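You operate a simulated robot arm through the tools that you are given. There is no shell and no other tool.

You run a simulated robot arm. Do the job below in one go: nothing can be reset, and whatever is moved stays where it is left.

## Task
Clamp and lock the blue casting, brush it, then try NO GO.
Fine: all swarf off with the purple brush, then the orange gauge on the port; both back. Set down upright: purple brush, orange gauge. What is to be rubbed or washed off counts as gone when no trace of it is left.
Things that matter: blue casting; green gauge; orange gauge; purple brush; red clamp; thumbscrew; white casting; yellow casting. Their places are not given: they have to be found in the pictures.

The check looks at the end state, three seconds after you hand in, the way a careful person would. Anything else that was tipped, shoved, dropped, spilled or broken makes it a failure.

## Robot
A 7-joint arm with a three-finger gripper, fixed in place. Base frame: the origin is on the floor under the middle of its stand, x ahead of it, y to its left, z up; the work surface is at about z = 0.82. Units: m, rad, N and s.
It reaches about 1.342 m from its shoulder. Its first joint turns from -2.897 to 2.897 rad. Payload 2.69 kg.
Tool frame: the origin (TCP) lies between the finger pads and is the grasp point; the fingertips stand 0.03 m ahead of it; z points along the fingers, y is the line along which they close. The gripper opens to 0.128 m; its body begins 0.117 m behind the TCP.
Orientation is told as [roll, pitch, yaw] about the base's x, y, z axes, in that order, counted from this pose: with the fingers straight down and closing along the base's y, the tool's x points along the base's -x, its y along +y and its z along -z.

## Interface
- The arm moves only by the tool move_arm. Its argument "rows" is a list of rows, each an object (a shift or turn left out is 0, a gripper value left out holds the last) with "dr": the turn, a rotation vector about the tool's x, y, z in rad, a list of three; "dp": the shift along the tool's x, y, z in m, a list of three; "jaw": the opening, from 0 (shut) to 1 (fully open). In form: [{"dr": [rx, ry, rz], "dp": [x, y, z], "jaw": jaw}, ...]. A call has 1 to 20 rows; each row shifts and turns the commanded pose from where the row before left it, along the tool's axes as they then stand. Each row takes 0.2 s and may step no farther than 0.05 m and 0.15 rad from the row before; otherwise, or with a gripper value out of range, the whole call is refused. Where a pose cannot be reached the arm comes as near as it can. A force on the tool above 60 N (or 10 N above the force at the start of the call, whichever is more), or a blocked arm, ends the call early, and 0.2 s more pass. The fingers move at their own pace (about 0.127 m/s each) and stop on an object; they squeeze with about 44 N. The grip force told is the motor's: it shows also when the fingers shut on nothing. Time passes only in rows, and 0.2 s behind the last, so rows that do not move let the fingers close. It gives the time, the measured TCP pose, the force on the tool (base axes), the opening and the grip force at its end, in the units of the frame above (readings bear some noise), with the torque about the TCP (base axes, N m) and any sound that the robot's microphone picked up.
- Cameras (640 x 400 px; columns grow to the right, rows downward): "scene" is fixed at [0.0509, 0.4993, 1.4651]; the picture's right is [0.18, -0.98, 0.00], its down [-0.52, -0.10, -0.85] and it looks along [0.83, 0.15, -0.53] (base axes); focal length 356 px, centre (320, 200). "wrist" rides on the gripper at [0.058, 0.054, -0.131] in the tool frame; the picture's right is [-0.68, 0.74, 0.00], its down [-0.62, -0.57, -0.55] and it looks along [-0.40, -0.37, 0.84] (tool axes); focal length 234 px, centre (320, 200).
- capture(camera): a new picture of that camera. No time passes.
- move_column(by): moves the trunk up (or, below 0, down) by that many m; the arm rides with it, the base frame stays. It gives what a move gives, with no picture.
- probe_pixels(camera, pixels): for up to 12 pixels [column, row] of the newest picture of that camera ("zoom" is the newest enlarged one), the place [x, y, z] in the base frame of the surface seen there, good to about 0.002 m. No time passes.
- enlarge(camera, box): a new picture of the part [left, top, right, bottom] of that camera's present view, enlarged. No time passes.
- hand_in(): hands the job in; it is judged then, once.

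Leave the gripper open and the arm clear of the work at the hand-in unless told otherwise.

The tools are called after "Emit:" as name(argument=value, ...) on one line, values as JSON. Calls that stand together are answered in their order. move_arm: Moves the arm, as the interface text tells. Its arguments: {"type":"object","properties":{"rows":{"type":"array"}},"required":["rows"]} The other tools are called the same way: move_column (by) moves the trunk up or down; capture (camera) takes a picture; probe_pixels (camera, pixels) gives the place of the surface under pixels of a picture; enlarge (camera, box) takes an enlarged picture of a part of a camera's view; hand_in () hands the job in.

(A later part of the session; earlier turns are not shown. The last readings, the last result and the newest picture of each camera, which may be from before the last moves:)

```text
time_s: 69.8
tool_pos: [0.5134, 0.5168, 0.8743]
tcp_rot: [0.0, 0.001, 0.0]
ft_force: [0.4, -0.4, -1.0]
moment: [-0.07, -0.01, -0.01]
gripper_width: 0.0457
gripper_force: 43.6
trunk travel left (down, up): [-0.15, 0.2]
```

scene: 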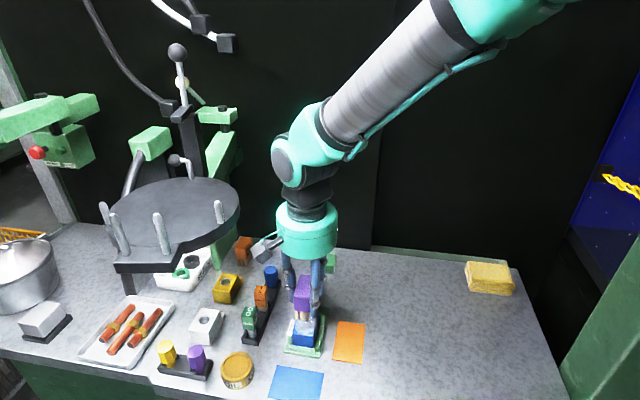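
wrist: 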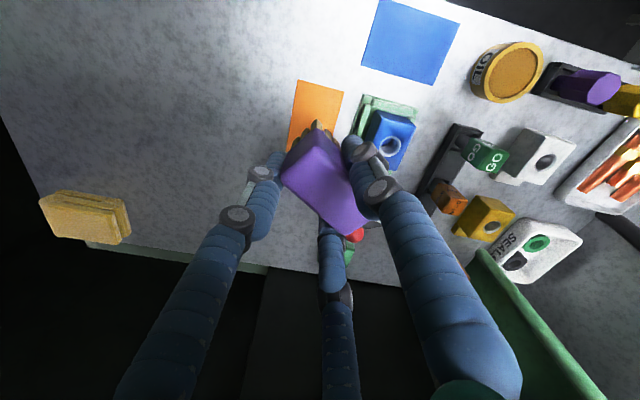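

Emit:
move_arm(rows=[{"dp": [0, 0, 0.001]}, {}])

Emit:
move_arm(rows=[{"dp": [0, 0, 0.0008]}, {}])

Emit:
enlarge(camera="scene", box=[320, 300, 380, 360])

```text
time_s: 70.4
tool_pos: [0.5146, 0.519, 0.8734]
tcp_rot: [0.0, 0.0, 0.0]
ft_force: [-0.6, -0.4, -0.5]
moment: [0.01, 0.02, 0.03]
gripper_width: 0.0456
gripper_force: 43.9
trunk travel left (down, up): [-0.15, 0.2]
```

```text
time_s: 71.0
tool_pos: [0.5139, 0.5178, 0.8712]
tcp_rot: [-0.001, 0.0, -0.002]
ft_force: [0.7, -1.7, 3.3]
moment: [0.0, 0.05, 0.02]
gripper_width: 0.0456
gripper_force: 44.0
trunk travel left (down, up): [-0.15, 0.2]
```

```text
6.67 times, centred on (350, 330) of scene
```

zoom: 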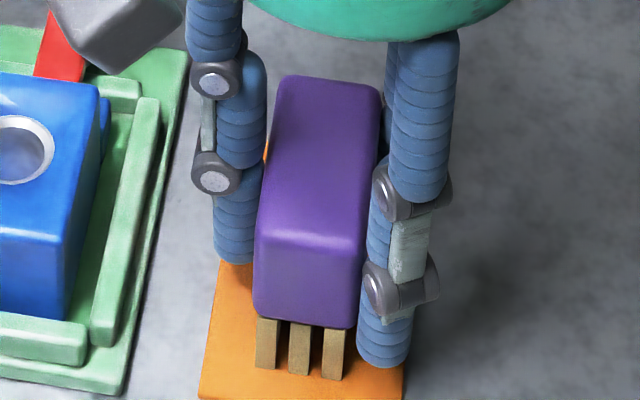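

Contact (≈3 N) – the bristles rest on the mat and the brush is upright. I open and rise straight up.

Emit:
move_arm(rows=[{"jaw": 0.42}, {"jaw": 0.5}, {"jaw": 0.6}, {"jaw": 0.6}, {"dp": [0, 0, -0.03]}, {"dp": [0, 0, -0.04]}, {"dp": [0, 0, -0.04]}, {"dp": [0, 0, -0.04]}, {}])

Emit:
enlarge(camera="scene", box=[270, 270, 390, 380])

Emit:
capture(camera="wrist")

```text
time_s: 73.0
tool_pos: [0.5127, 0.5178, 1.0228]
tcp_rot: [0.0, 0.0, 0.0]
ft_force: [-1.0, -0.4, -0.3]
moment: [0.02, -0.05, 0.01]
gripper_width: 0.077
gripper_force: 0.1
trunk travel left (down, up): [-0.15, 0.2]
```

```text
3.64 times, centred on (330, 325) of scene
```

zoom: 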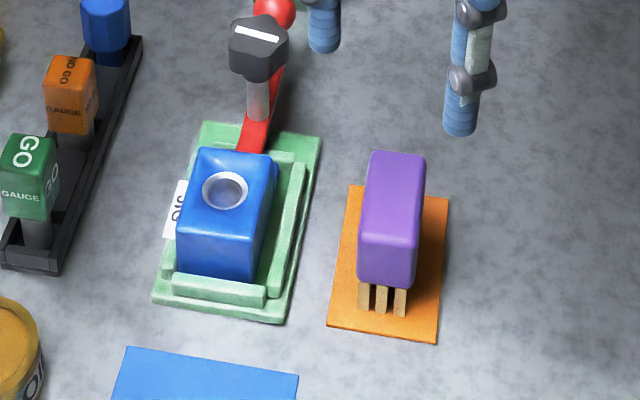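

```text
taken
```

wrist: 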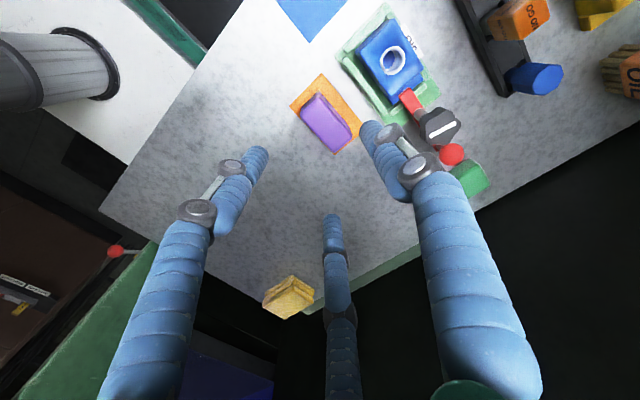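

The brush stands upright on its mat. Now the gauge; I look closely at the rack and at the port, and probe both.

Emit:
enlarge(camera="scene", box=[235, 260, 295, 350])

Emit:
probe_pixels(camera="zoom", pixels=[[270, 125], [325, 130], [262, 150], [315, 155], [262, 185], [310, 190], [290, 160], [300, 205], [285, 215], [290, 225], [330, 165], [245, 215]])

Emit:
enlarge(camera="scene", box=[285, 302, 335, 352])

```text
4.44 times, centred on (265, 305) of scene
```

zoom: 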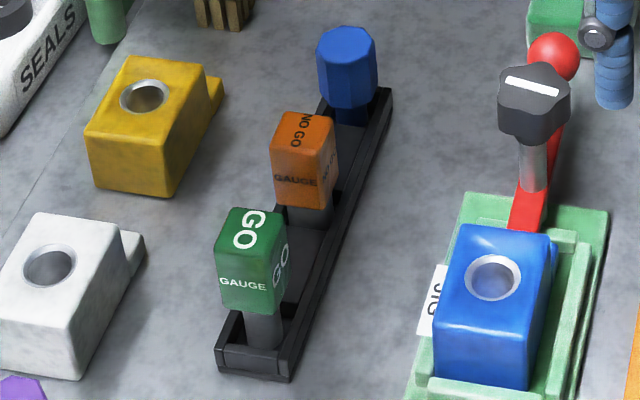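

```text
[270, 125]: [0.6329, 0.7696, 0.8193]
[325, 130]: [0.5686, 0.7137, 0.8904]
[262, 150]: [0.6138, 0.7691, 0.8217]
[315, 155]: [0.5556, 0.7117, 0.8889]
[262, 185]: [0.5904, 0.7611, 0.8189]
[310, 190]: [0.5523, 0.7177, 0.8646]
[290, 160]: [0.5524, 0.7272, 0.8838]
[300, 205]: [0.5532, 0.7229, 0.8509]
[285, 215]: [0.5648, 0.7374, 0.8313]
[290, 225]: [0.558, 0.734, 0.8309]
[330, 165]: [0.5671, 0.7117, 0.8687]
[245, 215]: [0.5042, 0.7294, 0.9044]
```

```text
8.00 times, centred on (310, 327) of scene
```

zoom: 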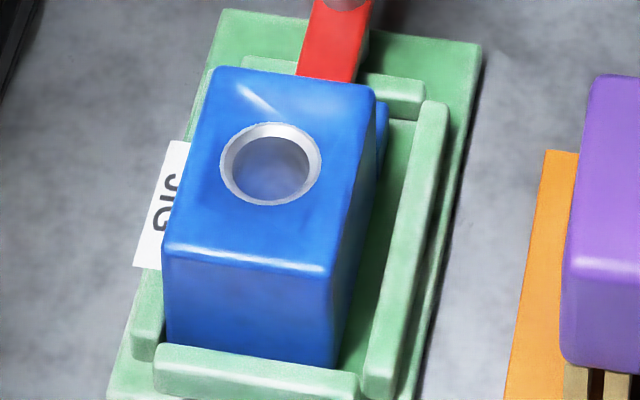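

Emit:
probe_pixels(camera="zoom", pixels=[[213, 75], [370, 92], [168, 245], [325, 265], [225, 162], [317, 165], [270, 130], [270, 200], [228, 150], [300, 60], [345, 75], [250, 330]])

Emit:
enlarge(camera="wrist", box=[345, 20, 445, 120])

```text
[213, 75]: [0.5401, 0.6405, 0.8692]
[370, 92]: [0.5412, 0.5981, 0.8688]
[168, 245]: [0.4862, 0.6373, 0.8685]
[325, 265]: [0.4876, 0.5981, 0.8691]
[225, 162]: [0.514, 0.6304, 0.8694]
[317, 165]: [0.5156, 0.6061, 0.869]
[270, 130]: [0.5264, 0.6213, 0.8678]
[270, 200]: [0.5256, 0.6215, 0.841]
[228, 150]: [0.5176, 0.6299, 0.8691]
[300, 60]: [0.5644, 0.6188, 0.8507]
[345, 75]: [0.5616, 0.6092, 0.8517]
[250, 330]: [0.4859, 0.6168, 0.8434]
```

```text
4.00 times, centred on (395, 70) of wrist
```

zoom: 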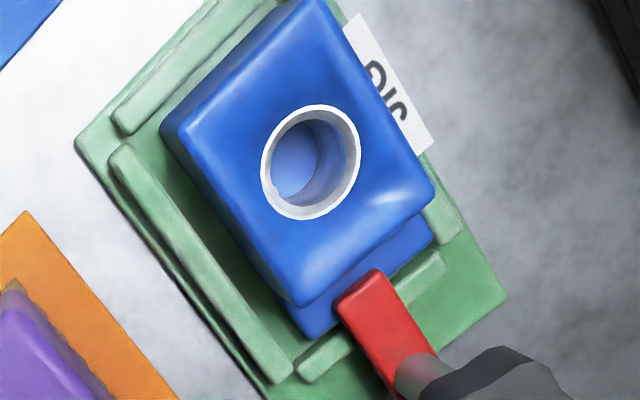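

The brush pushed the casting about 5 mm to +y within its nest (now y 0.598–0.640, port at about (0.514, 0.6185)). The gauge sits at about (0.563, 0.724), close under the turntable, so before reaching there I measure the wrist joint's outline against it in the current pose.

Emit:
capture(camera="scene")

Emit:
enlarge(camera="scene", box=[220, 40, 420, 240])

```text
taken
```

scene: 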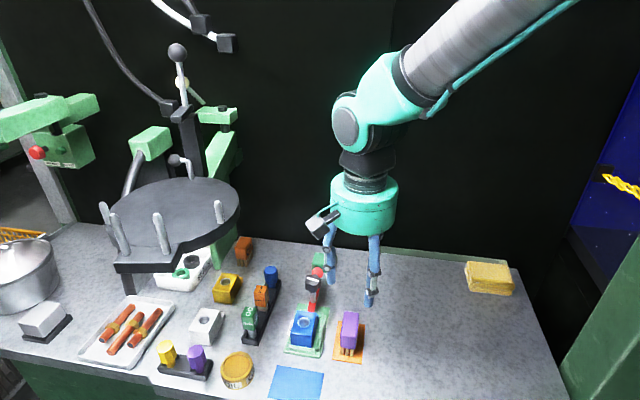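

```text
2.00 times, centred on (320, 140) of scene
```

zoom: 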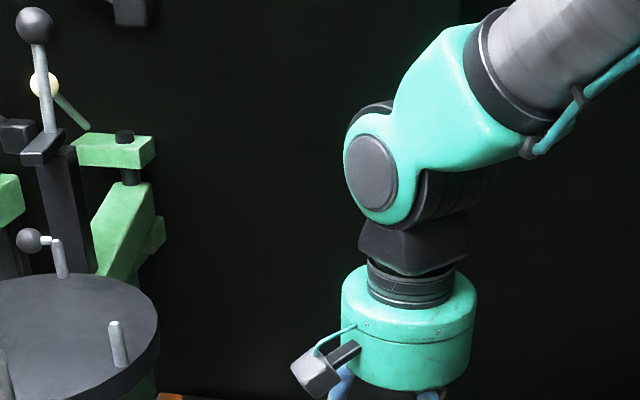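

Emit:
probe_pixels(camera="zoom", pixels=[[370, 170], [348, 150], [350, 190], [372, 135], [375, 215], [350, 120], [362, 240], [470, 255], [345, 300], [475, 300], [370, 275], [450, 285]])

Emit:
probe_pixels(camera="zoom", pixels=[[440, 60], [420, 130], [465, 160], [470, 190], [440, 210], [415, 260], [310, 370], [345, 350], [342, 370], [345, 280], [472, 280], [410, 330]])

```text
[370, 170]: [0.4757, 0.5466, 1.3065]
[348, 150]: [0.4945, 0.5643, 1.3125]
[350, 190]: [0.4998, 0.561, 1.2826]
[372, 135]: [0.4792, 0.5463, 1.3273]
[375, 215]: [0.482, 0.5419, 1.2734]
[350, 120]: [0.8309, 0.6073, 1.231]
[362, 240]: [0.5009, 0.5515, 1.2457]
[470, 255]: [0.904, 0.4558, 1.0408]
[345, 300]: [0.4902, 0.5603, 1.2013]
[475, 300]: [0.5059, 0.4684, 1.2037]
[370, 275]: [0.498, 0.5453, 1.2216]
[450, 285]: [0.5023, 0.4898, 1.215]
```

```text
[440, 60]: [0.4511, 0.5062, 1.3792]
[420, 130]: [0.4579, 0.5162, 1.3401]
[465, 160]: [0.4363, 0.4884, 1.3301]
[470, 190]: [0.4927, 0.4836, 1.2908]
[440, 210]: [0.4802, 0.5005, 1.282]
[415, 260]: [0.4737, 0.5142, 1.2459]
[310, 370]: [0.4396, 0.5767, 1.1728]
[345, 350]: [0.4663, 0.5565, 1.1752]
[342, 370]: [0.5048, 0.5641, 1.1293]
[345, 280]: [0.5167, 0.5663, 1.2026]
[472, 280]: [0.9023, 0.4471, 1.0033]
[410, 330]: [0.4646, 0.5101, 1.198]
```

The wrist joint's cap would touch the turntable's rim if the tool stayed vertical at the gauge, so there I'll lean the tool about 7° away from it. First, though, I nudge the casting back to the middle of its nest: open to ~102 mm, one finger on its +y side, and push it 5–6 mm in −y.

Emit:
move_arm(rows=[{"dp": [-0.004, 0.0265, 0], "jaw": 0.8}, {"dp": [-0.004, 0.0265, 0]}, {"dp": [0, 0.0265, 0]}, {"dp": [0, 0, 0.03]}, {"dp": [0, 0, 0.04]}, {}])

Emit:
enlarge(camera="scene", box=[260, 250, 380, 370])

Emit:
capture(camera="wrist")

```text
time_s: 74.4
tool_pos: [0.5218, 0.598, 0.9508]
tcp_rot: [0.002, -0.001, -0.001]
ft_force: [-0.2, 0.0, -1.1]
moment: [-0.01, 0.03, 0.0]
gripper_width: 0.1025
gripper_force: 0.1
trunk travel left (down, up): [-0.15, 0.2]
```

```text
3.33 times, centred on (320, 310) of scene
```

zoom: 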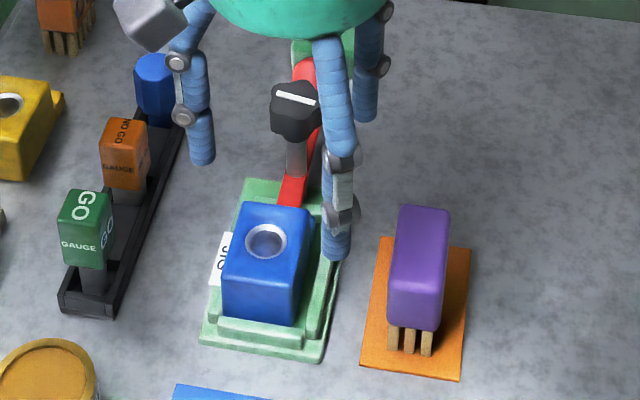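

```text
taken
```

wrist: 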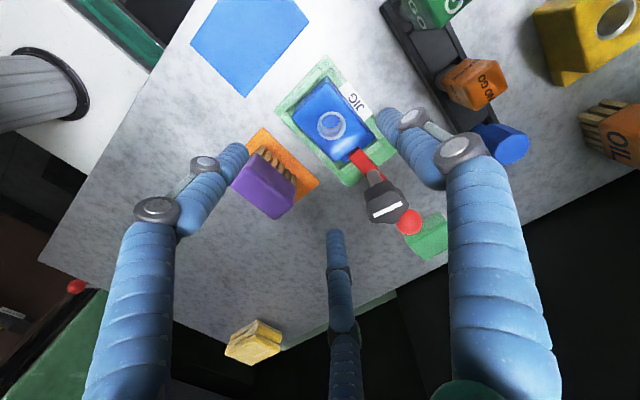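

I probe the fingertips to check clearances before descending.

Emit:
probe_pixels(camera="zoom", pixels=[[335, 255], [336, 235], [203, 158], [203, 140], [365, 115], [345, 215], [330, 160], [222, 215]])

Emit:
probe_pixels(camera="wrist", pixels=[[387, 115], [240, 150], [335, 238], [410, 118], [205, 163]])

```text
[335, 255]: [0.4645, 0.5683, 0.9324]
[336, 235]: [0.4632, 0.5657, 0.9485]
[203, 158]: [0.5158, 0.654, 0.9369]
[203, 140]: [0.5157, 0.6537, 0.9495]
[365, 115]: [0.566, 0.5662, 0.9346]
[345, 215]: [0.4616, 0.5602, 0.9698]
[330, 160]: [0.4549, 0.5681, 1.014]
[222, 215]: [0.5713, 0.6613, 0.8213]
```

```text
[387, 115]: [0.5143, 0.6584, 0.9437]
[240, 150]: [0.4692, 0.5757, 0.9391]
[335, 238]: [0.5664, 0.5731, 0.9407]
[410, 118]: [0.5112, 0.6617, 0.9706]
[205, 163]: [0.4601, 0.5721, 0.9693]
```

All three are clear of brush, jig wall and clamp. I descend to z ≈ 0.885 (tips ~0.855).

Emit:
move_arm(rows=[{"dp": [0, 0, 0.03]}, {"dp": [0, 0, 0.025]}, {"dp": [0, 0, 0.01]}, {}])

Emit:
move_arm(rows=[{"dp": [0, -0.003, 0]}, {"dp": [0, -0.003, 0]}, {"dp": [0, -0.002, 0]}, {}])

Emit:
enlarge(camera="scene", box=[270, 280, 350, 360])

```text
time_s: 75.4
tool_pos: [0.5226, 0.5948, 0.8859]
tcp_rot: [0.001, 0.0, 0.0]
ft_force: [0.5, -1.0, 0.1]
moment: [0.01, 0.0, 0.01]
gripper_width: 0.1023
gripper_force: 0.0
trunk travel left (down, up): [-0.15, 0.2]
```

```text
time_s: 76.4
tool_pos: [0.5223, 0.5884, 0.8856]
tcp_rot: [0.001, 0.0, 0.0]
ft_force: [0.2, 0.2, -0.1]
moment: [0.02, 0.01, -0.02]
gripper_width: 0.1029
gripper_force: 0.4
trunk travel left (down, up): [-0.15, 0.2]
```

```text
5.00 times, centred on (310, 320) of scene
```

zoom: 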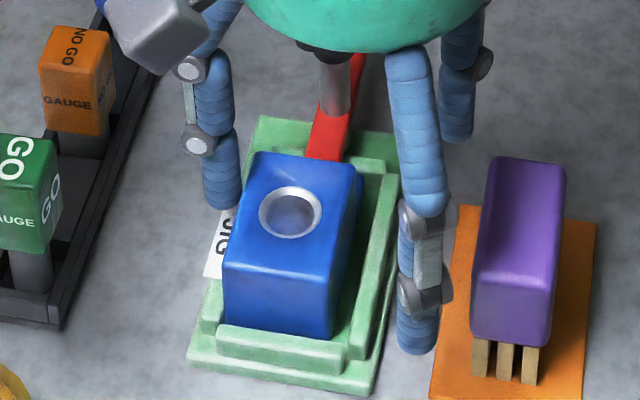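

No contact yet. I go on in small −y steps, watching the force.

Emit:
move_arm(rows=[{"dp": [0, -0.002, 0]}, {"dp": [0, -0.002, 0]}, {}])

Emit:
move_arm(rows=[{"dp": [0, -0.002, 0]}, {}])

Emit:
enlarge(camera="scene", box=[270, 280, 350, 360])

Emit:
probe_pixels(camera="zoom", pixels=[[262, 155], [355, 170], [228, 262], [330, 275], [262, 212], [320, 212], [220, 200], [375, 260], [415, 340]])

```text
time_s: 77.2
tool_pos: [0.5222, 0.5856, 0.8871]
tcp_rot: [0.001, 0.0, 0.001]
ft_force: [0.5, 0.1, 0.0]
moment: [0.04, 0.01, 0.03]
gripper_width: 0.1029
gripper_force: 0.7
trunk travel left (down, up): [-0.15, 0.2]
```

```text
time_s: 77.8
tool_pos: [0.5213, 0.5823, 0.8862]
tcp_rot: [-0.002, 0.001, 0.0]
ft_force: [-0.2, 1.0, 0.7]
moment: [0.02, 0.03, 0.02]
gripper_width: 0.1029
gripper_force: 0.1
trunk travel left (down, up): [-0.15, 0.2]
```

```text
5.00 times, centred on (310, 320) of scene
```

zoom: 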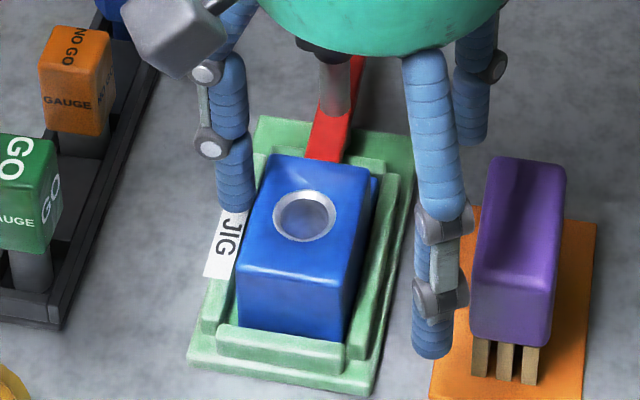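

```text
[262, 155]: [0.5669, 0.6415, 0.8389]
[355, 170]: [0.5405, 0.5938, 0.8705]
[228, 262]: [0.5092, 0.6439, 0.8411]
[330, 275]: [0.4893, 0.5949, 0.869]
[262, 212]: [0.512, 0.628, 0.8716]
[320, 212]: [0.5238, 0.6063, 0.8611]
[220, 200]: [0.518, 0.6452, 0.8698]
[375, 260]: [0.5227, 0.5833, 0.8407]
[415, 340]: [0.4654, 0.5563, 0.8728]
```

It slid easily. I probe the casting's new corners.

Emit:
probe_pixels(camera="zoom", pixels=[[277, 160], [366, 174], [244, 262], [342, 276], [275, 210], [334, 214], [304, 190], [305, 240]])

```text
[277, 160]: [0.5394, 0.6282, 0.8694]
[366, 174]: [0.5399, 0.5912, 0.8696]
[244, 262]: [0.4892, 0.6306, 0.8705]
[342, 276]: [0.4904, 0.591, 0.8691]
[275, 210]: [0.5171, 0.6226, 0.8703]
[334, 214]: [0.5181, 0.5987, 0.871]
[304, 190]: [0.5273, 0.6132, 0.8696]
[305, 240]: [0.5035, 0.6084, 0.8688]
```

The casting is back at the centre (y ≈ 0.590–0.631; port centre ≈ (0.515, 0.611)). I back the finger off and rise.

Emit:
move_arm(rows=[{"dp": [0, 0.005, 0]}, {"dp": [0, 0.005, 0]}, {"dp": [0, 0, -0.03]}, {"dp": [0, 0, -0.04]}, {"dp": [0, 0, -0.05]}, {}])

Emit:
capture(camera="wrist")

Emit:
enlarge(camera="wrist", box=[280, 40, 440, 200])

```text
time_s: 79.2
tool_pos: [0.5204, 0.5913, 1.0065]
tcp_rot: [0.001, -0.001, -0.001]
ft_force: [0.0, -0.4, 0.8]
moment: [0.01, -0.05, -0.02]
gripper_width: 0.1027
gripper_force: 0.0
trunk travel left (down, up): [-0.15, 0.2]
```

```text
taken
```

wrist: 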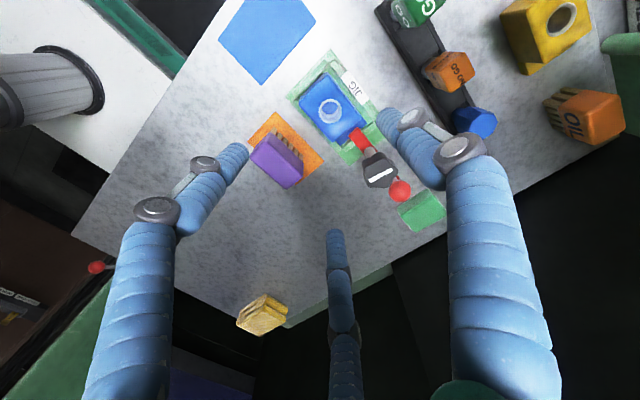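

```text
2.50 times, centred on (360, 120) of wrist
```

zoom: 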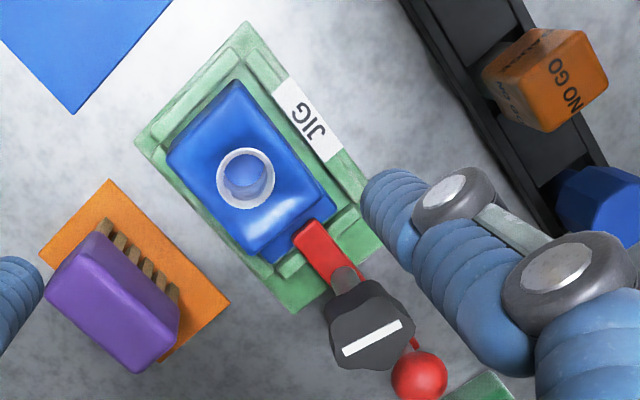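

The casting's pale spot has now moved with the view, so it is a highlight. Next, the gauge: I set the opening to 50 mm, turn yaw to +60° (fingers then at −y, and ±30° on the +y side, clear of the neighbours), go to a safe spot at (0.605, 0.655), and lean the tool 7° so the wrist moves away from the turntable.

Emit:
move_arm(rows=[{"dr": [0, 0, -0.131], "jaw": 0.39}, {"dr": [0, 0, -0.131]}, {"dr": [0, 0, -0.131]}, {"dr": [0, 0, -0.131]}, {"dr": [0, 0, -0.131]}, {"dr": [0, 0, -0.131]}, {"dr": [0, 0, -0.131]}, {"dr": [0, 0, -0.131]}, {"dp": [-0.0325, -0.0138, 0]}, {"dp": [-0.0325, -0.0138, 0]}, {"dp": [-0.0325, -0.0138, 0]}, {"dr": [-0.061, 0, 0]}, {"dr": [-0.061, 0, 0]}, {}])

Emit:
capture(camera="scene")

Emit:
capture(camera="wrist")

```text
time_s: 82.2
tool_pos: [0.6079, 0.6571, 1.0081]
tcp_rot: [0.123, 0.0, 1.047]
ft_force: [0.0, 0.0, -0.4]
moment: [0.02, 0.02, -0.04]
gripper_width: 0.0498
gripper_force: 0.0
trunk travel left (down, up): [-0.15, 0.2]
```

```text
taken
```

scene: 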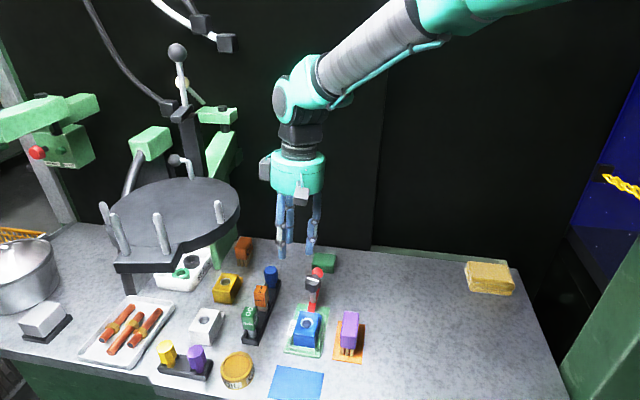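

```text
taken
```

wrist: 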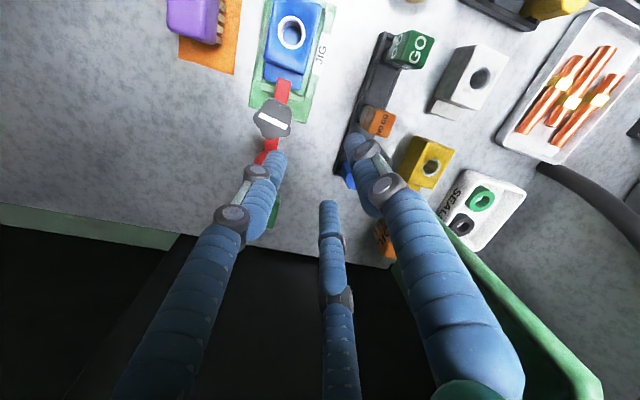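

There's a second box on the gripper's left side at scene (265,168). I probe it, to be sure of its clearance to the turntable.

Emit:
probe_pixels(camera="scene", pixels=[[265, 168], [263, 160], [266, 178], [302, 190], [300, 198], [281, 100], [276, 95], [325, 170], [287, 250], [312, 248]])

Emit:
enlarge(camera="scene", box=[230, 70, 350, 270])

Emit:
enlarge(camera="wrist", box=[330, 20, 470, 200])

Emit:
probe_pixels(camera="wrist", pixels=[[383, 122], [372, 115], [390, 115], [378, 131], [365, 112], [404, 160], [436, 185], [405, 45], [350, 175], [420, 150]])

```text
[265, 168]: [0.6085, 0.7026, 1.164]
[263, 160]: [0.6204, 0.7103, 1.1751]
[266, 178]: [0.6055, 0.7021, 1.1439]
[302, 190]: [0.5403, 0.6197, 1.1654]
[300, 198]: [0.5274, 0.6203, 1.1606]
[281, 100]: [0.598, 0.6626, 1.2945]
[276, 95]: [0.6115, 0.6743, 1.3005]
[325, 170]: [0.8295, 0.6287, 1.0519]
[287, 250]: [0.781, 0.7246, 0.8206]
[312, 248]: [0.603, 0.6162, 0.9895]
```

```text
2.00 times, centred on (290, 170) of scene
```

zoom: 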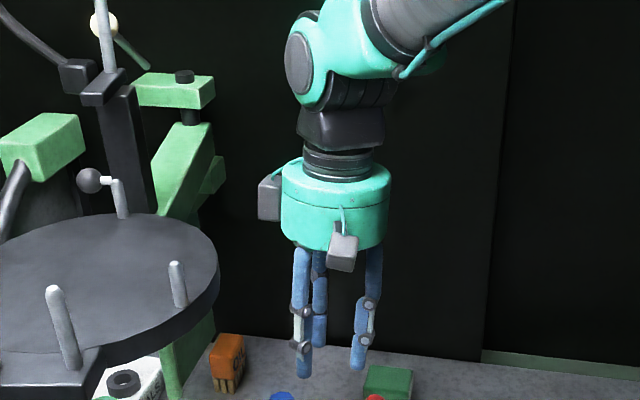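

```text
2.22 times, centred on (400, 110) of wrist
```

zoom: 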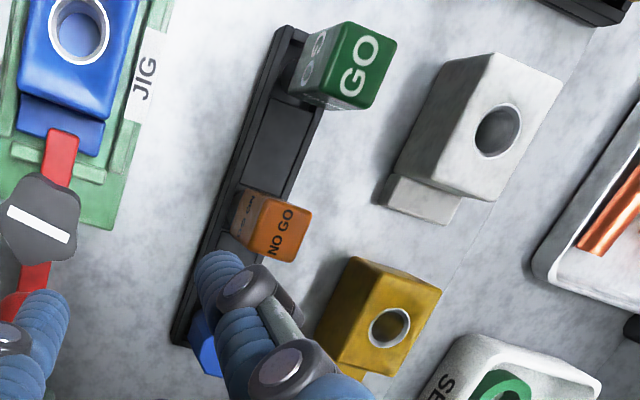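

```text
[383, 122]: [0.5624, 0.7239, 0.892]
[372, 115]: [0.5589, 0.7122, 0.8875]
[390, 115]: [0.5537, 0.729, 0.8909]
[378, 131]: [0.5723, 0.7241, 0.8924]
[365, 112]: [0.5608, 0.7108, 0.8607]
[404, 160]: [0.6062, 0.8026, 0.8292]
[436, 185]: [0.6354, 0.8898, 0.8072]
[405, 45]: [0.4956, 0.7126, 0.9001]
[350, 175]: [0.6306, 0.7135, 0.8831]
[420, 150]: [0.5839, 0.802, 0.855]
```

The boxes stay below the turntable at working height. The gauge head's top centre is (0.5625, 0.724). I go round the thumbscrew: first to (0.590, 0.700) at this height, then down to TCP z ≈ 0.937.

Emit:
move_arm(rows=[{"dp": [-0.0148, 0.0182, 0.00225]}, {"dp": [-0.0148, 0.0182, 0.00225]}, {"dp": [0, -0.00432, 0.03525]}, {"dp": [0, -0.00432, 0.03525]}, {}])

Emit:
capture(camera="scene")

Emit:
capture(camera="wrist")

```text
time_s: 83.4
tool_pos: [0.5907, 0.7006, 0.9351]
tcp_rot: [0.122, 0.002, 1.049]
ft_force: [0.2, 0.2, -0.5]
moment: [-0.01, 0.08, 0.03]
gripper_width: 0.05
gripper_force: 0.1
trunk travel left (down, up): [-0.15, 0.2]
```

```text
taken
```

scene: 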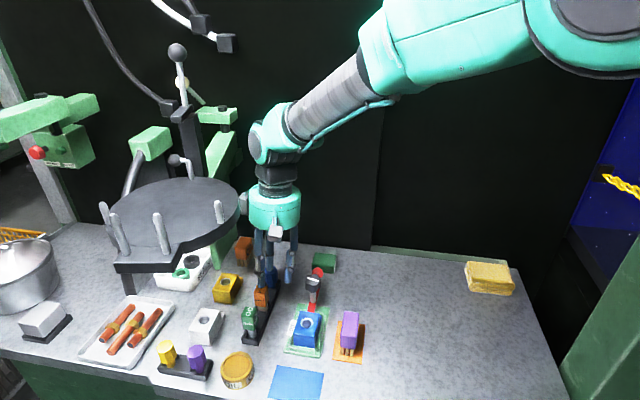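

```text
taken
```

wrist: 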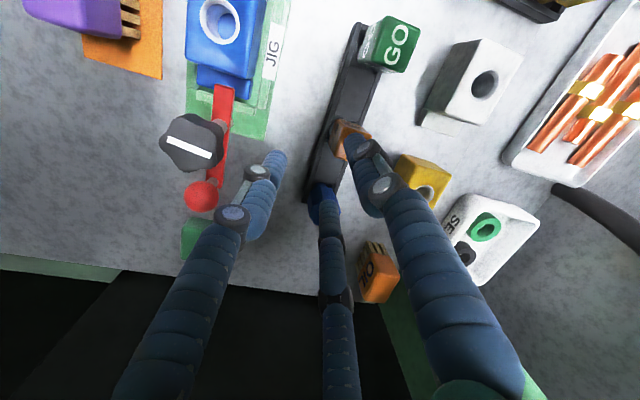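

I check the wrist cap's distance to the rim here, then slide over the gauge at this height.

Emit:
probe_pixels(camera="scene", pixels=[[256, 148], [252, 140], [262, 125], [250, 205], [246, 198], [258, 168], [275, 230]])

Emit:
move_arm(rows=[{"dp": [-0.00365, 0.01755, 0.00215]}, {"dp": [-0.00365, 0.01755, 0.00215]}, {}])

Emit:
capture(camera="wrist")

Emit:
enlarge(camera="scene", box=[190, 100, 310, 310])

```text
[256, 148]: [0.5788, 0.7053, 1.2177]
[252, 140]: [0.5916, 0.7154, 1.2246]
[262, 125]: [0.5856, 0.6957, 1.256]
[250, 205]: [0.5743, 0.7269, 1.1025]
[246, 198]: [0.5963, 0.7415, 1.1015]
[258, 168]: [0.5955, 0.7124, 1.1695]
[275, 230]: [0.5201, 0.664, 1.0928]
```

```text
time_s: 84.2
tool_pos: [0.5614, 0.7251, 0.9363]
tcp_rot: [0.122, 0.0, 1.049]
ft_force: [0.4, 1.0, 1.2]
moment: [-0.03, -0.05, 0.0]
gripper_width: 0.0497
gripper_force: 0.0
trunk travel left (down, up): [-0.15, 0.2]
```

```text
taken
```

wrist: 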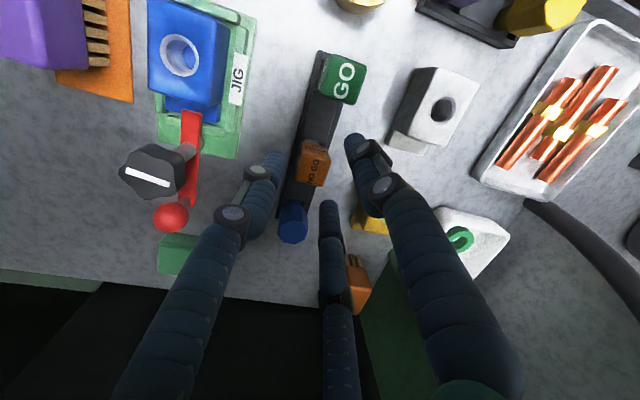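

```text
1.90 times, centred on (250, 205) of scene
```

zoom: 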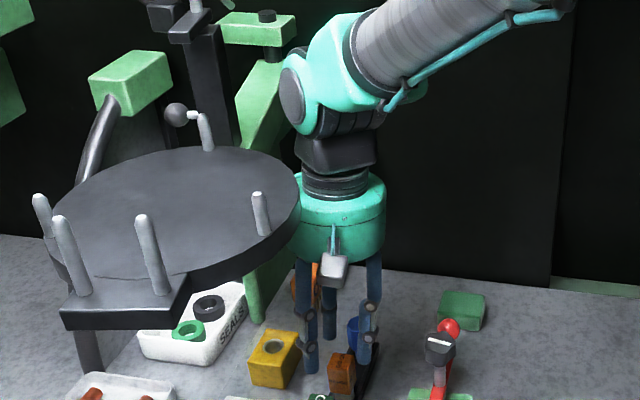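

Clearance to the rim is about 3 cm. I probe the gauge head in this close view (wrist px (313,163)) for the final alignment.

Emit:
enlarge(camera="wrist", box=[260, 110, 380, 250])

```text
2.86 times, centred on (320, 180) of wrist
```

zoom: 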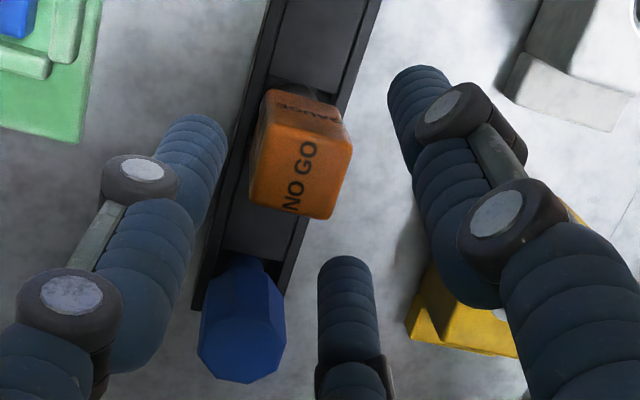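

Emit:
probe_pixels(camera="zoom", pixels=[[270, 105], [345, 145], [252, 200], [330, 215], [300, 165], [262, 150], [340, 180], [290, 210], [195, 130], [415, 80], [343, 270]])

```text
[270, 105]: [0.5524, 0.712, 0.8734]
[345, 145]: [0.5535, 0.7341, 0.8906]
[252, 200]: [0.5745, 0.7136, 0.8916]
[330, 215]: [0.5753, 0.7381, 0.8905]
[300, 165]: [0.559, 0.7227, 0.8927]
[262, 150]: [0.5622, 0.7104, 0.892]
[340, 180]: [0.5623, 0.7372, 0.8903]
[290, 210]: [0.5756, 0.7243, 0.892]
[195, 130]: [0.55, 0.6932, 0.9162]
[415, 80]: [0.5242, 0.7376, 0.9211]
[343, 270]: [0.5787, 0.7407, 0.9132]
```

Head: x 0.552–0.576, y 0.7105–0.7375. I descend vertically 54 mm to TCP ≈ (0.564, 0.726, 0.882).

Emit:
move_arm(rows=[{"dp": [-0.0006, -0.0025, 0.018]}, {"dp": [-0.0005, -0.0025, 0.018]}, {"dp": [-0.0005, -0.0024, 0.0175]}, {}])

Emit:
enlarge(camera="wrist", box=[260, 110, 380, 250])

Emit:
enlarge(camera="scene", box=[200, 200, 320, 350])

```text
time_s: 85.2
tool_pos: [0.5621, 0.7256, 0.8817]
tcp_rot: [0.122, 0.0, 1.046]
ft_force: [-0.2, -0.6, -1.0]
moment: [0.01, 0.0, -0.01]
gripper_width: 0.0499
gripper_force: 0.1
trunk travel left (down, up): [-0.15, 0.2]
```

```text
2.86 times, centred on (320, 180) of wrist
```

zoom: 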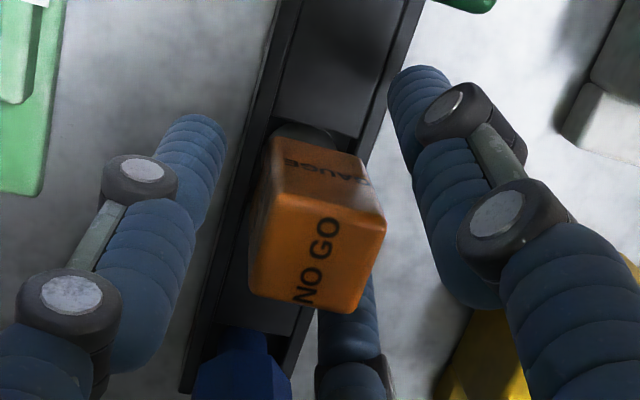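

```text
2.67 times, centred on (260, 275) of scene
```

zoom: 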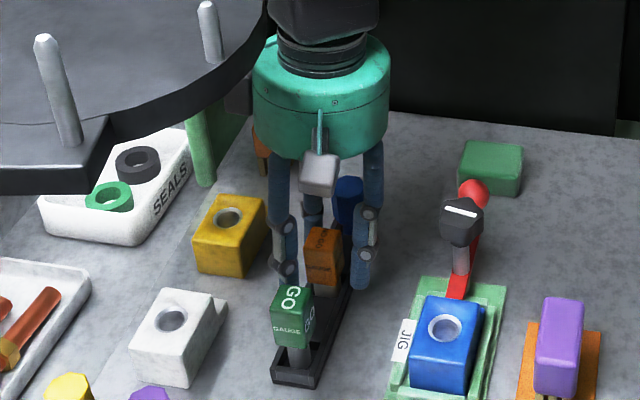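

The head is between the three fingers. I close slowly.

Emit:
move_arm(rows=[{"jaw": 0.32}, {"jaw": 0.28}, {"jaw": 0.25}, {"jaw": 0.22}, {"jaw": 0.18}, {"jaw": 0.12}, {}])

Emit:
enlarge(camera="wrist", box=[260, 110, 380, 250])

Emit:
enlarge(camera="scene", box=[220, 240, 310, 340])

```text
time_s: 86.8
tool_pos: [0.5627, 0.7248, 0.8831]
tcp_rot: [0.123, 0.001, 1.048]
ft_force: [0.4, -0.4, -0.8]
moment: [0.01, -0.03, -0.05]
gripper_width: 0.0314
gripper_force: 12.6
trunk travel left (down, up): [-0.15, 0.2]
```

```text
2.86 times, centred on (320, 180) of wrist
```

zoom: 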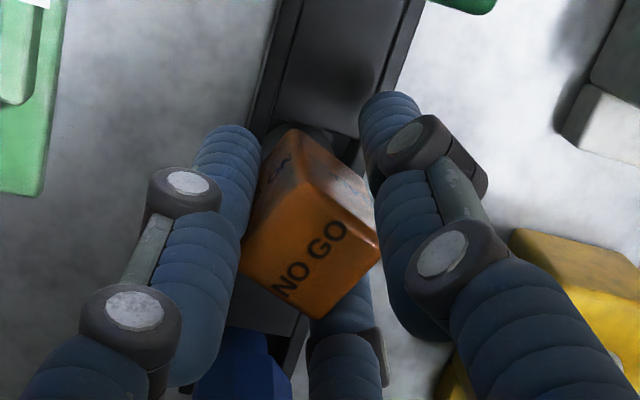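

```text
4.00 times, centred on (265, 290) of scene
```

zoom: 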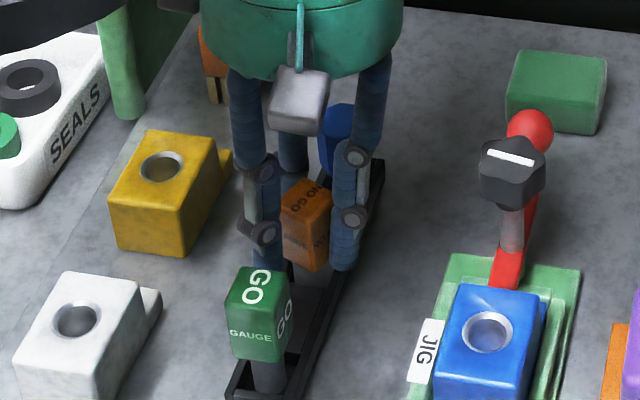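

The head is turning a little about its own axis as the fingers centre it. I let the grip finish.

Emit:
move_arm(rows=[{"jaw": 0.1}, {"jaw": 0.1}, {}])

Emit:
enlarge(camera="wrist", box=[260, 110, 380, 250])

Emit:
enlarge(camera="scene", box=[240, 260, 300, 320])

```text
time_s: 87.6
tool_pos: [0.5641, 0.7262, 0.8815]
tcp_rot: [0.124, 0.0, 1.048]
ft_force: [0.0, -0.1, -1.4]
moment: [0.02, -0.01, 0.01]
gripper_width: 0.0314
gripper_force: 13.8
trunk travel left (down, up): [-0.15, 0.2]
```

```text
2.86 times, centred on (320, 180) of wrist
```

zoom: 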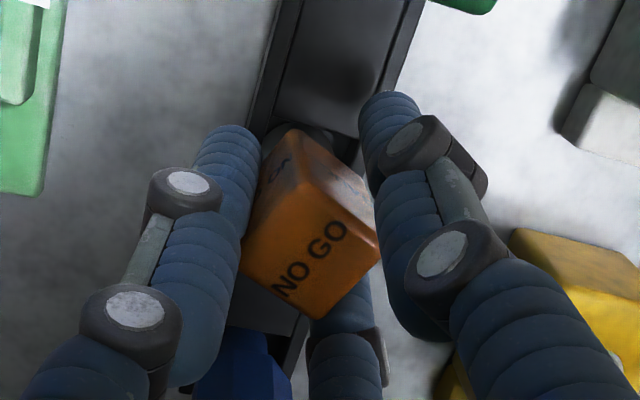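

```text
6.67 times, centred on (270, 290) of scene
```

zoom: 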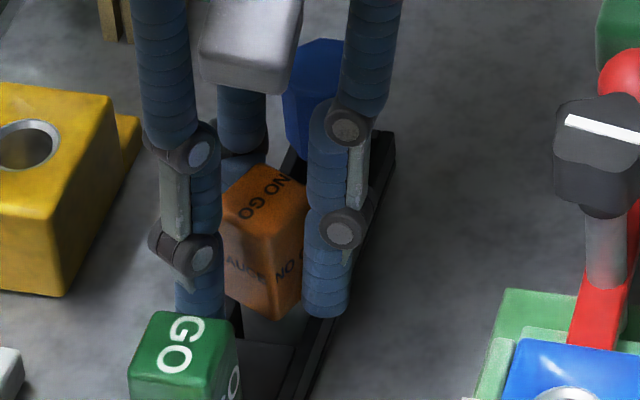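

The grip force is only 14 N. I command the jaw fully shut to firm it up.

Emit:
move_arm(rows=[{"jaw": 0.0}, {"jaw": 0.0}, {}, {}])

Emit:
enlarge(camera="wrist", box=[280, 130, 360, 220])

```text
time_s: 88.6
tool_pos: [0.563, 0.7256, 0.8816]
tcp_rot: [0.124, 0.0, 1.046]
ft_force: [0.0, -0.3, -2.0]
moment: [0.0, 0.0, 0.02]
gripper_width: 0.0306
gripper_force: 43.3
trunk travel left (down, up): [-0.15, 0.2]
```

```text
4.44 times, centred on (320, 175) of wrist
```

zoom: 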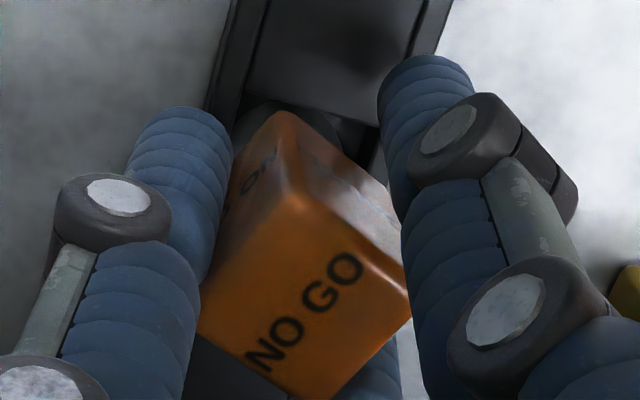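

Firm grip now (43 N). I lift 10 mm vertically as a test, then look.

Emit:
move_arm(rows=[{"dp": [0, 0.0006, -0.005]}, {"dp": [0, 0.0006, -0.005]}, {}])

Emit:
enlarge(camera="scene", box=[240, 260, 300, 320])

Emit:
enlarge(camera="wrist", box=[260, 110, 380, 250])

```text
time_s: 89.4
tool_pos: [0.5626, 0.7257, 0.8915]
tcp_rot: [0.123, 0.0, 1.05]
ft_force: [0.5, -0.7, -0.6]
moment: [0.01, 0.02, -0.02]
gripper_width: 0.0307
gripper_force: 44.0
trunk travel left (down, up): [-0.15, 0.2]
```

```text
6.67 times, centred on (270, 290) of scene
```

zoom: 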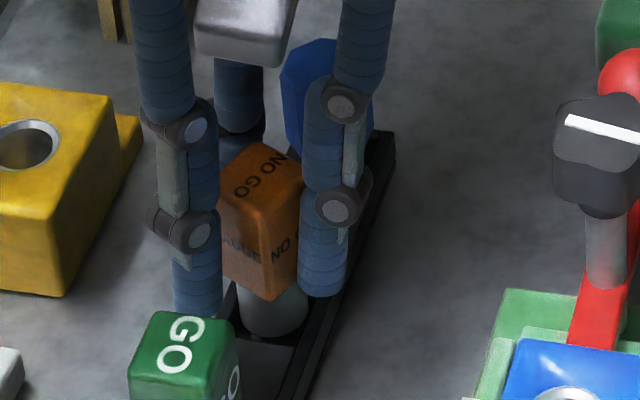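

```text
2.86 times, centred on (320, 180) of wrist
```

zoom: 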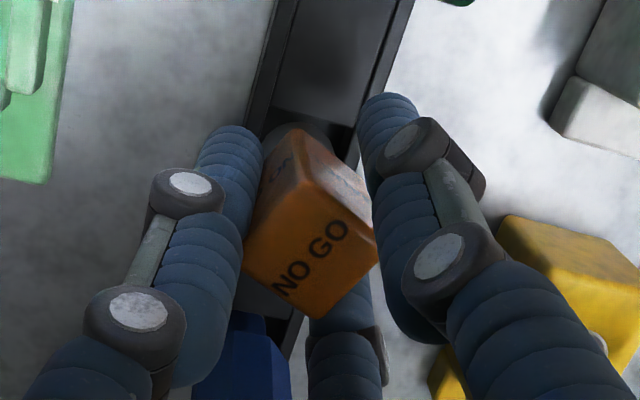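

It comes up cleanly. I lift it clear of the rack to TCP z ≈ 0.945 and look at how it hangs.

Emit:
move_arm(rows=[{"dp": [0, 0.0022, -0.018]}, {"dp": [0, 0.0022, -0.018]}, {"dp": [0, 0.0022, -0.018]}, {}])

Emit:
enlarge(camera="scene", box=[225, 230, 305, 320])

```text
time_s: 90.4
tool_pos: [0.563, 0.7248, 0.9455]
tcp_rot: [0.122, 0.0, 1.049]
ft_force: [-0.6, 0.1, -0.2]
moment: [0.03, -0.01, 0.02]
gripper_width: 0.03
gripper_force: 44.2
trunk travel left (down, up): [-0.15, 0.2]
```

```text
4.44 times, centred on (265, 275) of scene
```

zoom: 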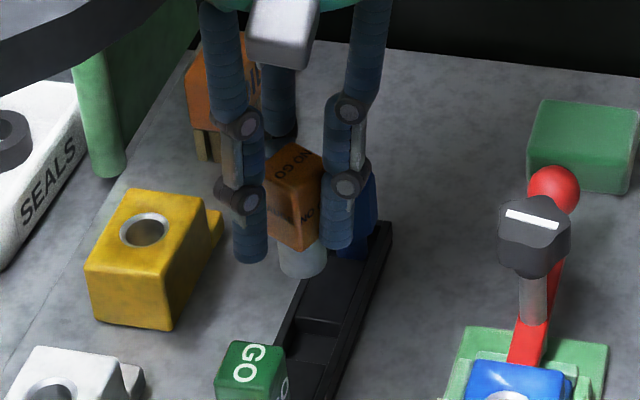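

The gauge is free, stem down. I move it away from the rack toward −y (to y ≈ 0.68), rise, and then straighten the tool to vertical.

Emit:
move_arm(rows=[{"dp": [0.0191, -0.0109, -0.00135]}, {"dp": [0.0191, -0.0109, -0.00135]}, {"dp": [0, 0.0043, -0.0347]}, {"dp": [0, 0.0043, -0.0347]}, {"dr": [0.061, 0, 0]}, {"dr": [0.061, 0, 0]}, {}])

Emit:
capture(camera="scene")

Emit:
enlarge(camera="scene", box=[230, 200, 320, 290])

Emit:
capture(camera="wrist")

```text
time_s: 92.0
tool_pos: [0.5631, 0.6811, 1.0154]
tcp_rot: [0.0, -0.001, 1.049]
ft_force: [0.0, 0.2, -1.6]
moment: [0.01, 0.0, 0.03]
gripper_width: 0.0306
gripper_force: 43.5
trunk travel left (down, up): [-0.15, 0.2]
```

```text
taken
```

scene: 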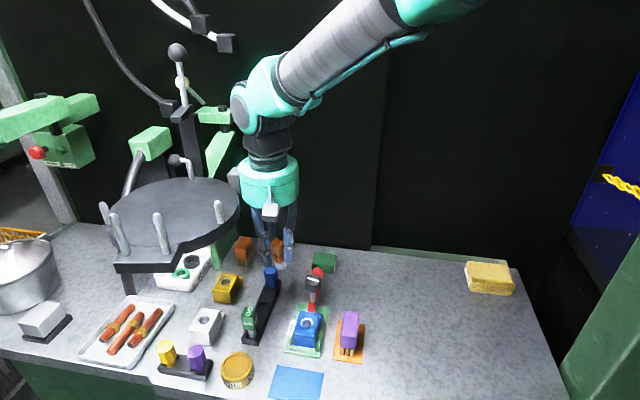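

```text
4.44 times, centred on (275, 245) of scene
```

zoom: 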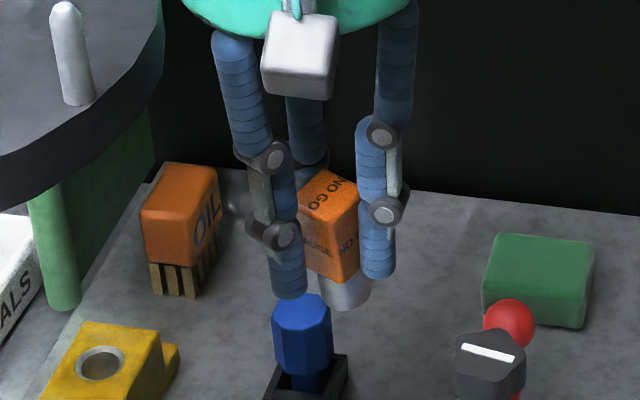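

```text
taken
```

wrist: 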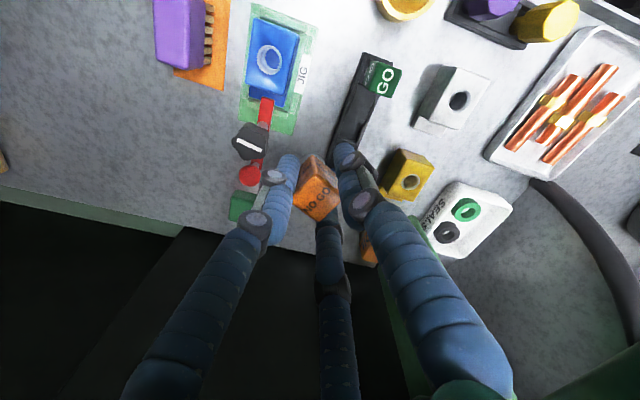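

The gauge looks fairly upright. I carry it over the port at (0.515, 0.611), still high, and examine its tilt.

Emit:
move_arm(rows=[{"dp": [0.0423, 0.0033, 0]}, {"dp": [0.0423, 0.0033, 0]}, {"dp": [0, 0, 0.02]}, {}])

Emit:
enlarge(camera="scene", box=[265, 230, 355, 350])

Emit:
capture(camera="wrist")

```text
time_s: 93.0
tool_pos: [0.5155, 0.6108, 0.9961]
tcp_rot: [0.001, 0.002, 1.047]
ft_force: [-0.4, 0.9, -0.6]
moment: [-0.02, 0.02, -0.01]
gripper_width: 0.0301
gripper_force: 43.6
trunk travel left (down, up): [-0.15, 0.2]
```

```text
3.33 times, centred on (310, 290) of scene
```

zoom: 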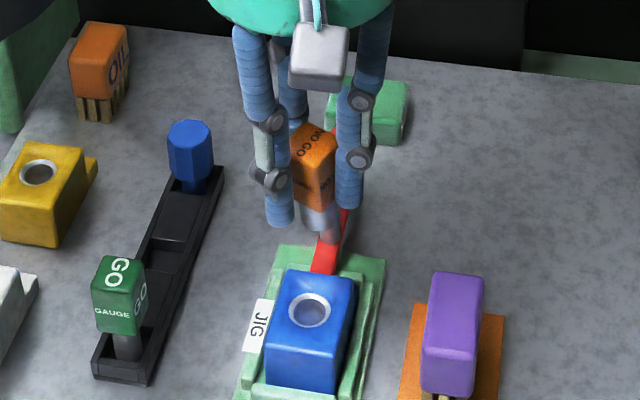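

```text
taken
```

wrist: 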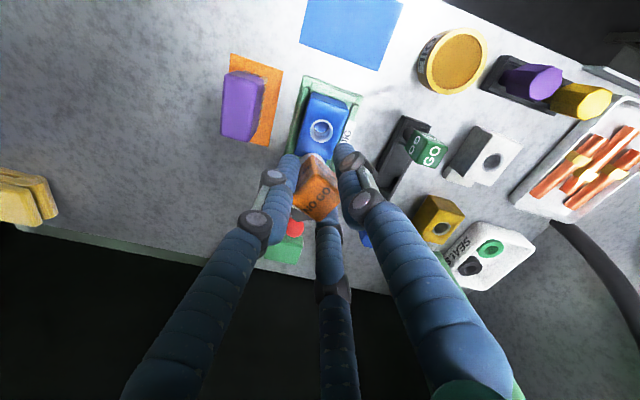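

Emit:
enlarge(camera="scene", box=[285, 255, 335, 305])

Emit:
enlarge(camera="wrist", box=[270, 90, 370, 230])

```text
8.00 times, centred on (310, 280) of scene
```

zoom: 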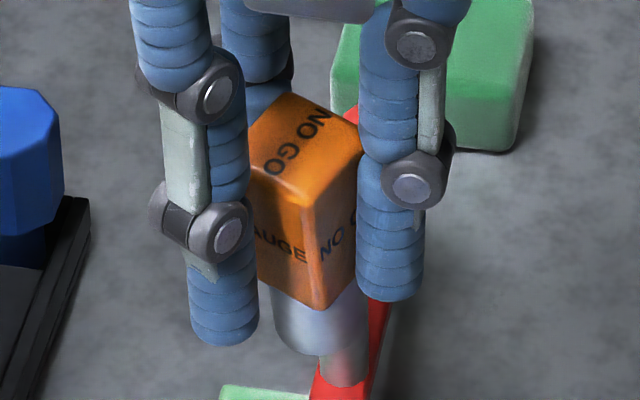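

```text
2.86 times, centred on (320, 160) of wrist
```

zoom: 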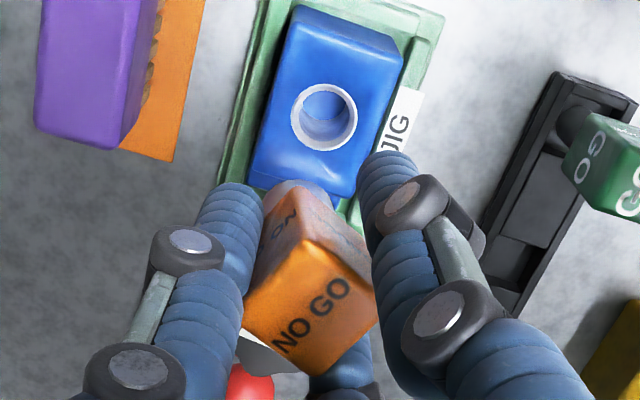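

Emit:
enlarge(camera="scene", box=[285, 255, 335, 305])

Emit:
probe_pixels(camera="zoom", pixels=[[256, 150], [290, 102], [352, 150], [302, 196], [312, 225], [316, 290], [300, 150], [300, 320], [320, 340], [285, 335], [340, 220], [285, 230]])

```text
8.00 times, centred on (310, 280) of scene
```

zoom: 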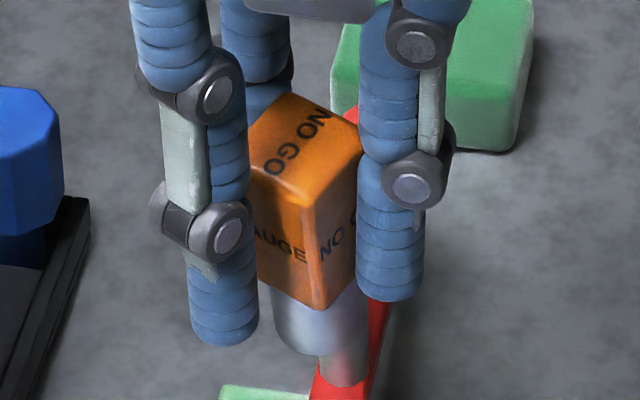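

```text
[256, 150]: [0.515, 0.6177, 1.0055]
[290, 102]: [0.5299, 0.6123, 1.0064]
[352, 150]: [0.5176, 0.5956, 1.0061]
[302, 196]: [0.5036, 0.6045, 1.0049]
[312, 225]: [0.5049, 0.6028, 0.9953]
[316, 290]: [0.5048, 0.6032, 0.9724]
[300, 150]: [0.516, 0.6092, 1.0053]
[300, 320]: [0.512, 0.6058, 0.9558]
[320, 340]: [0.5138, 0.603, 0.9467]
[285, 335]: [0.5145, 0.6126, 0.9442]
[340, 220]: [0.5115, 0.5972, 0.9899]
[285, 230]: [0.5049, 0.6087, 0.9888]
```

Image lines show the gauge hanging about 7° off the tool's axis – that is, it kept its upright attitude from when I gripped it leaning. So I lean the tool by the same 7° again, which makes the gauge upright.

Emit:
move_arm(rows=[{"dr": [-0.061, 0, 0]}, {"dr": [-0.061, 0, 0]}, {}])

Emit:
enlarge(camera="scene", box=[285, 255, 335, 305])

Emit:
probe_pixels(camera="zoom", pixels=[[256, 150], [290, 102], [350, 150], [302, 196], [308, 225], [310, 290], [300, 320], [320, 335], [285, 330]])

```text
time_s: 93.8
tool_pos: [0.5152, 0.6111, 0.9974]
tcp_rot: [0.122, 0.0, 1.049]
ft_force: [-0.2, 0.9, -0.7]
moment: [-0.01, 0.07, 0.0]
gripper_width: 0.0303
gripper_force: 43.9
trunk travel left (down, up): [-0.15, 0.2]
```

```text
8.00 times, centred on (310, 280) of scene
```

zoom: 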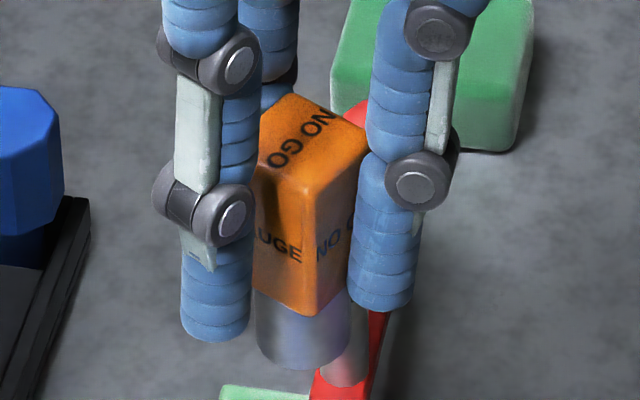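

```text
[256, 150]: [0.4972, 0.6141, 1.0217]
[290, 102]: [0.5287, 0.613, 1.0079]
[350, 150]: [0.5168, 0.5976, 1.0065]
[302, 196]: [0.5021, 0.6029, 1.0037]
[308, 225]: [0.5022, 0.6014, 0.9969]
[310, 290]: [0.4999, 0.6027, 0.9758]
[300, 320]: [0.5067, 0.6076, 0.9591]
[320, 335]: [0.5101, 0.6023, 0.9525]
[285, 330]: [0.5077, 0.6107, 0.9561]
```

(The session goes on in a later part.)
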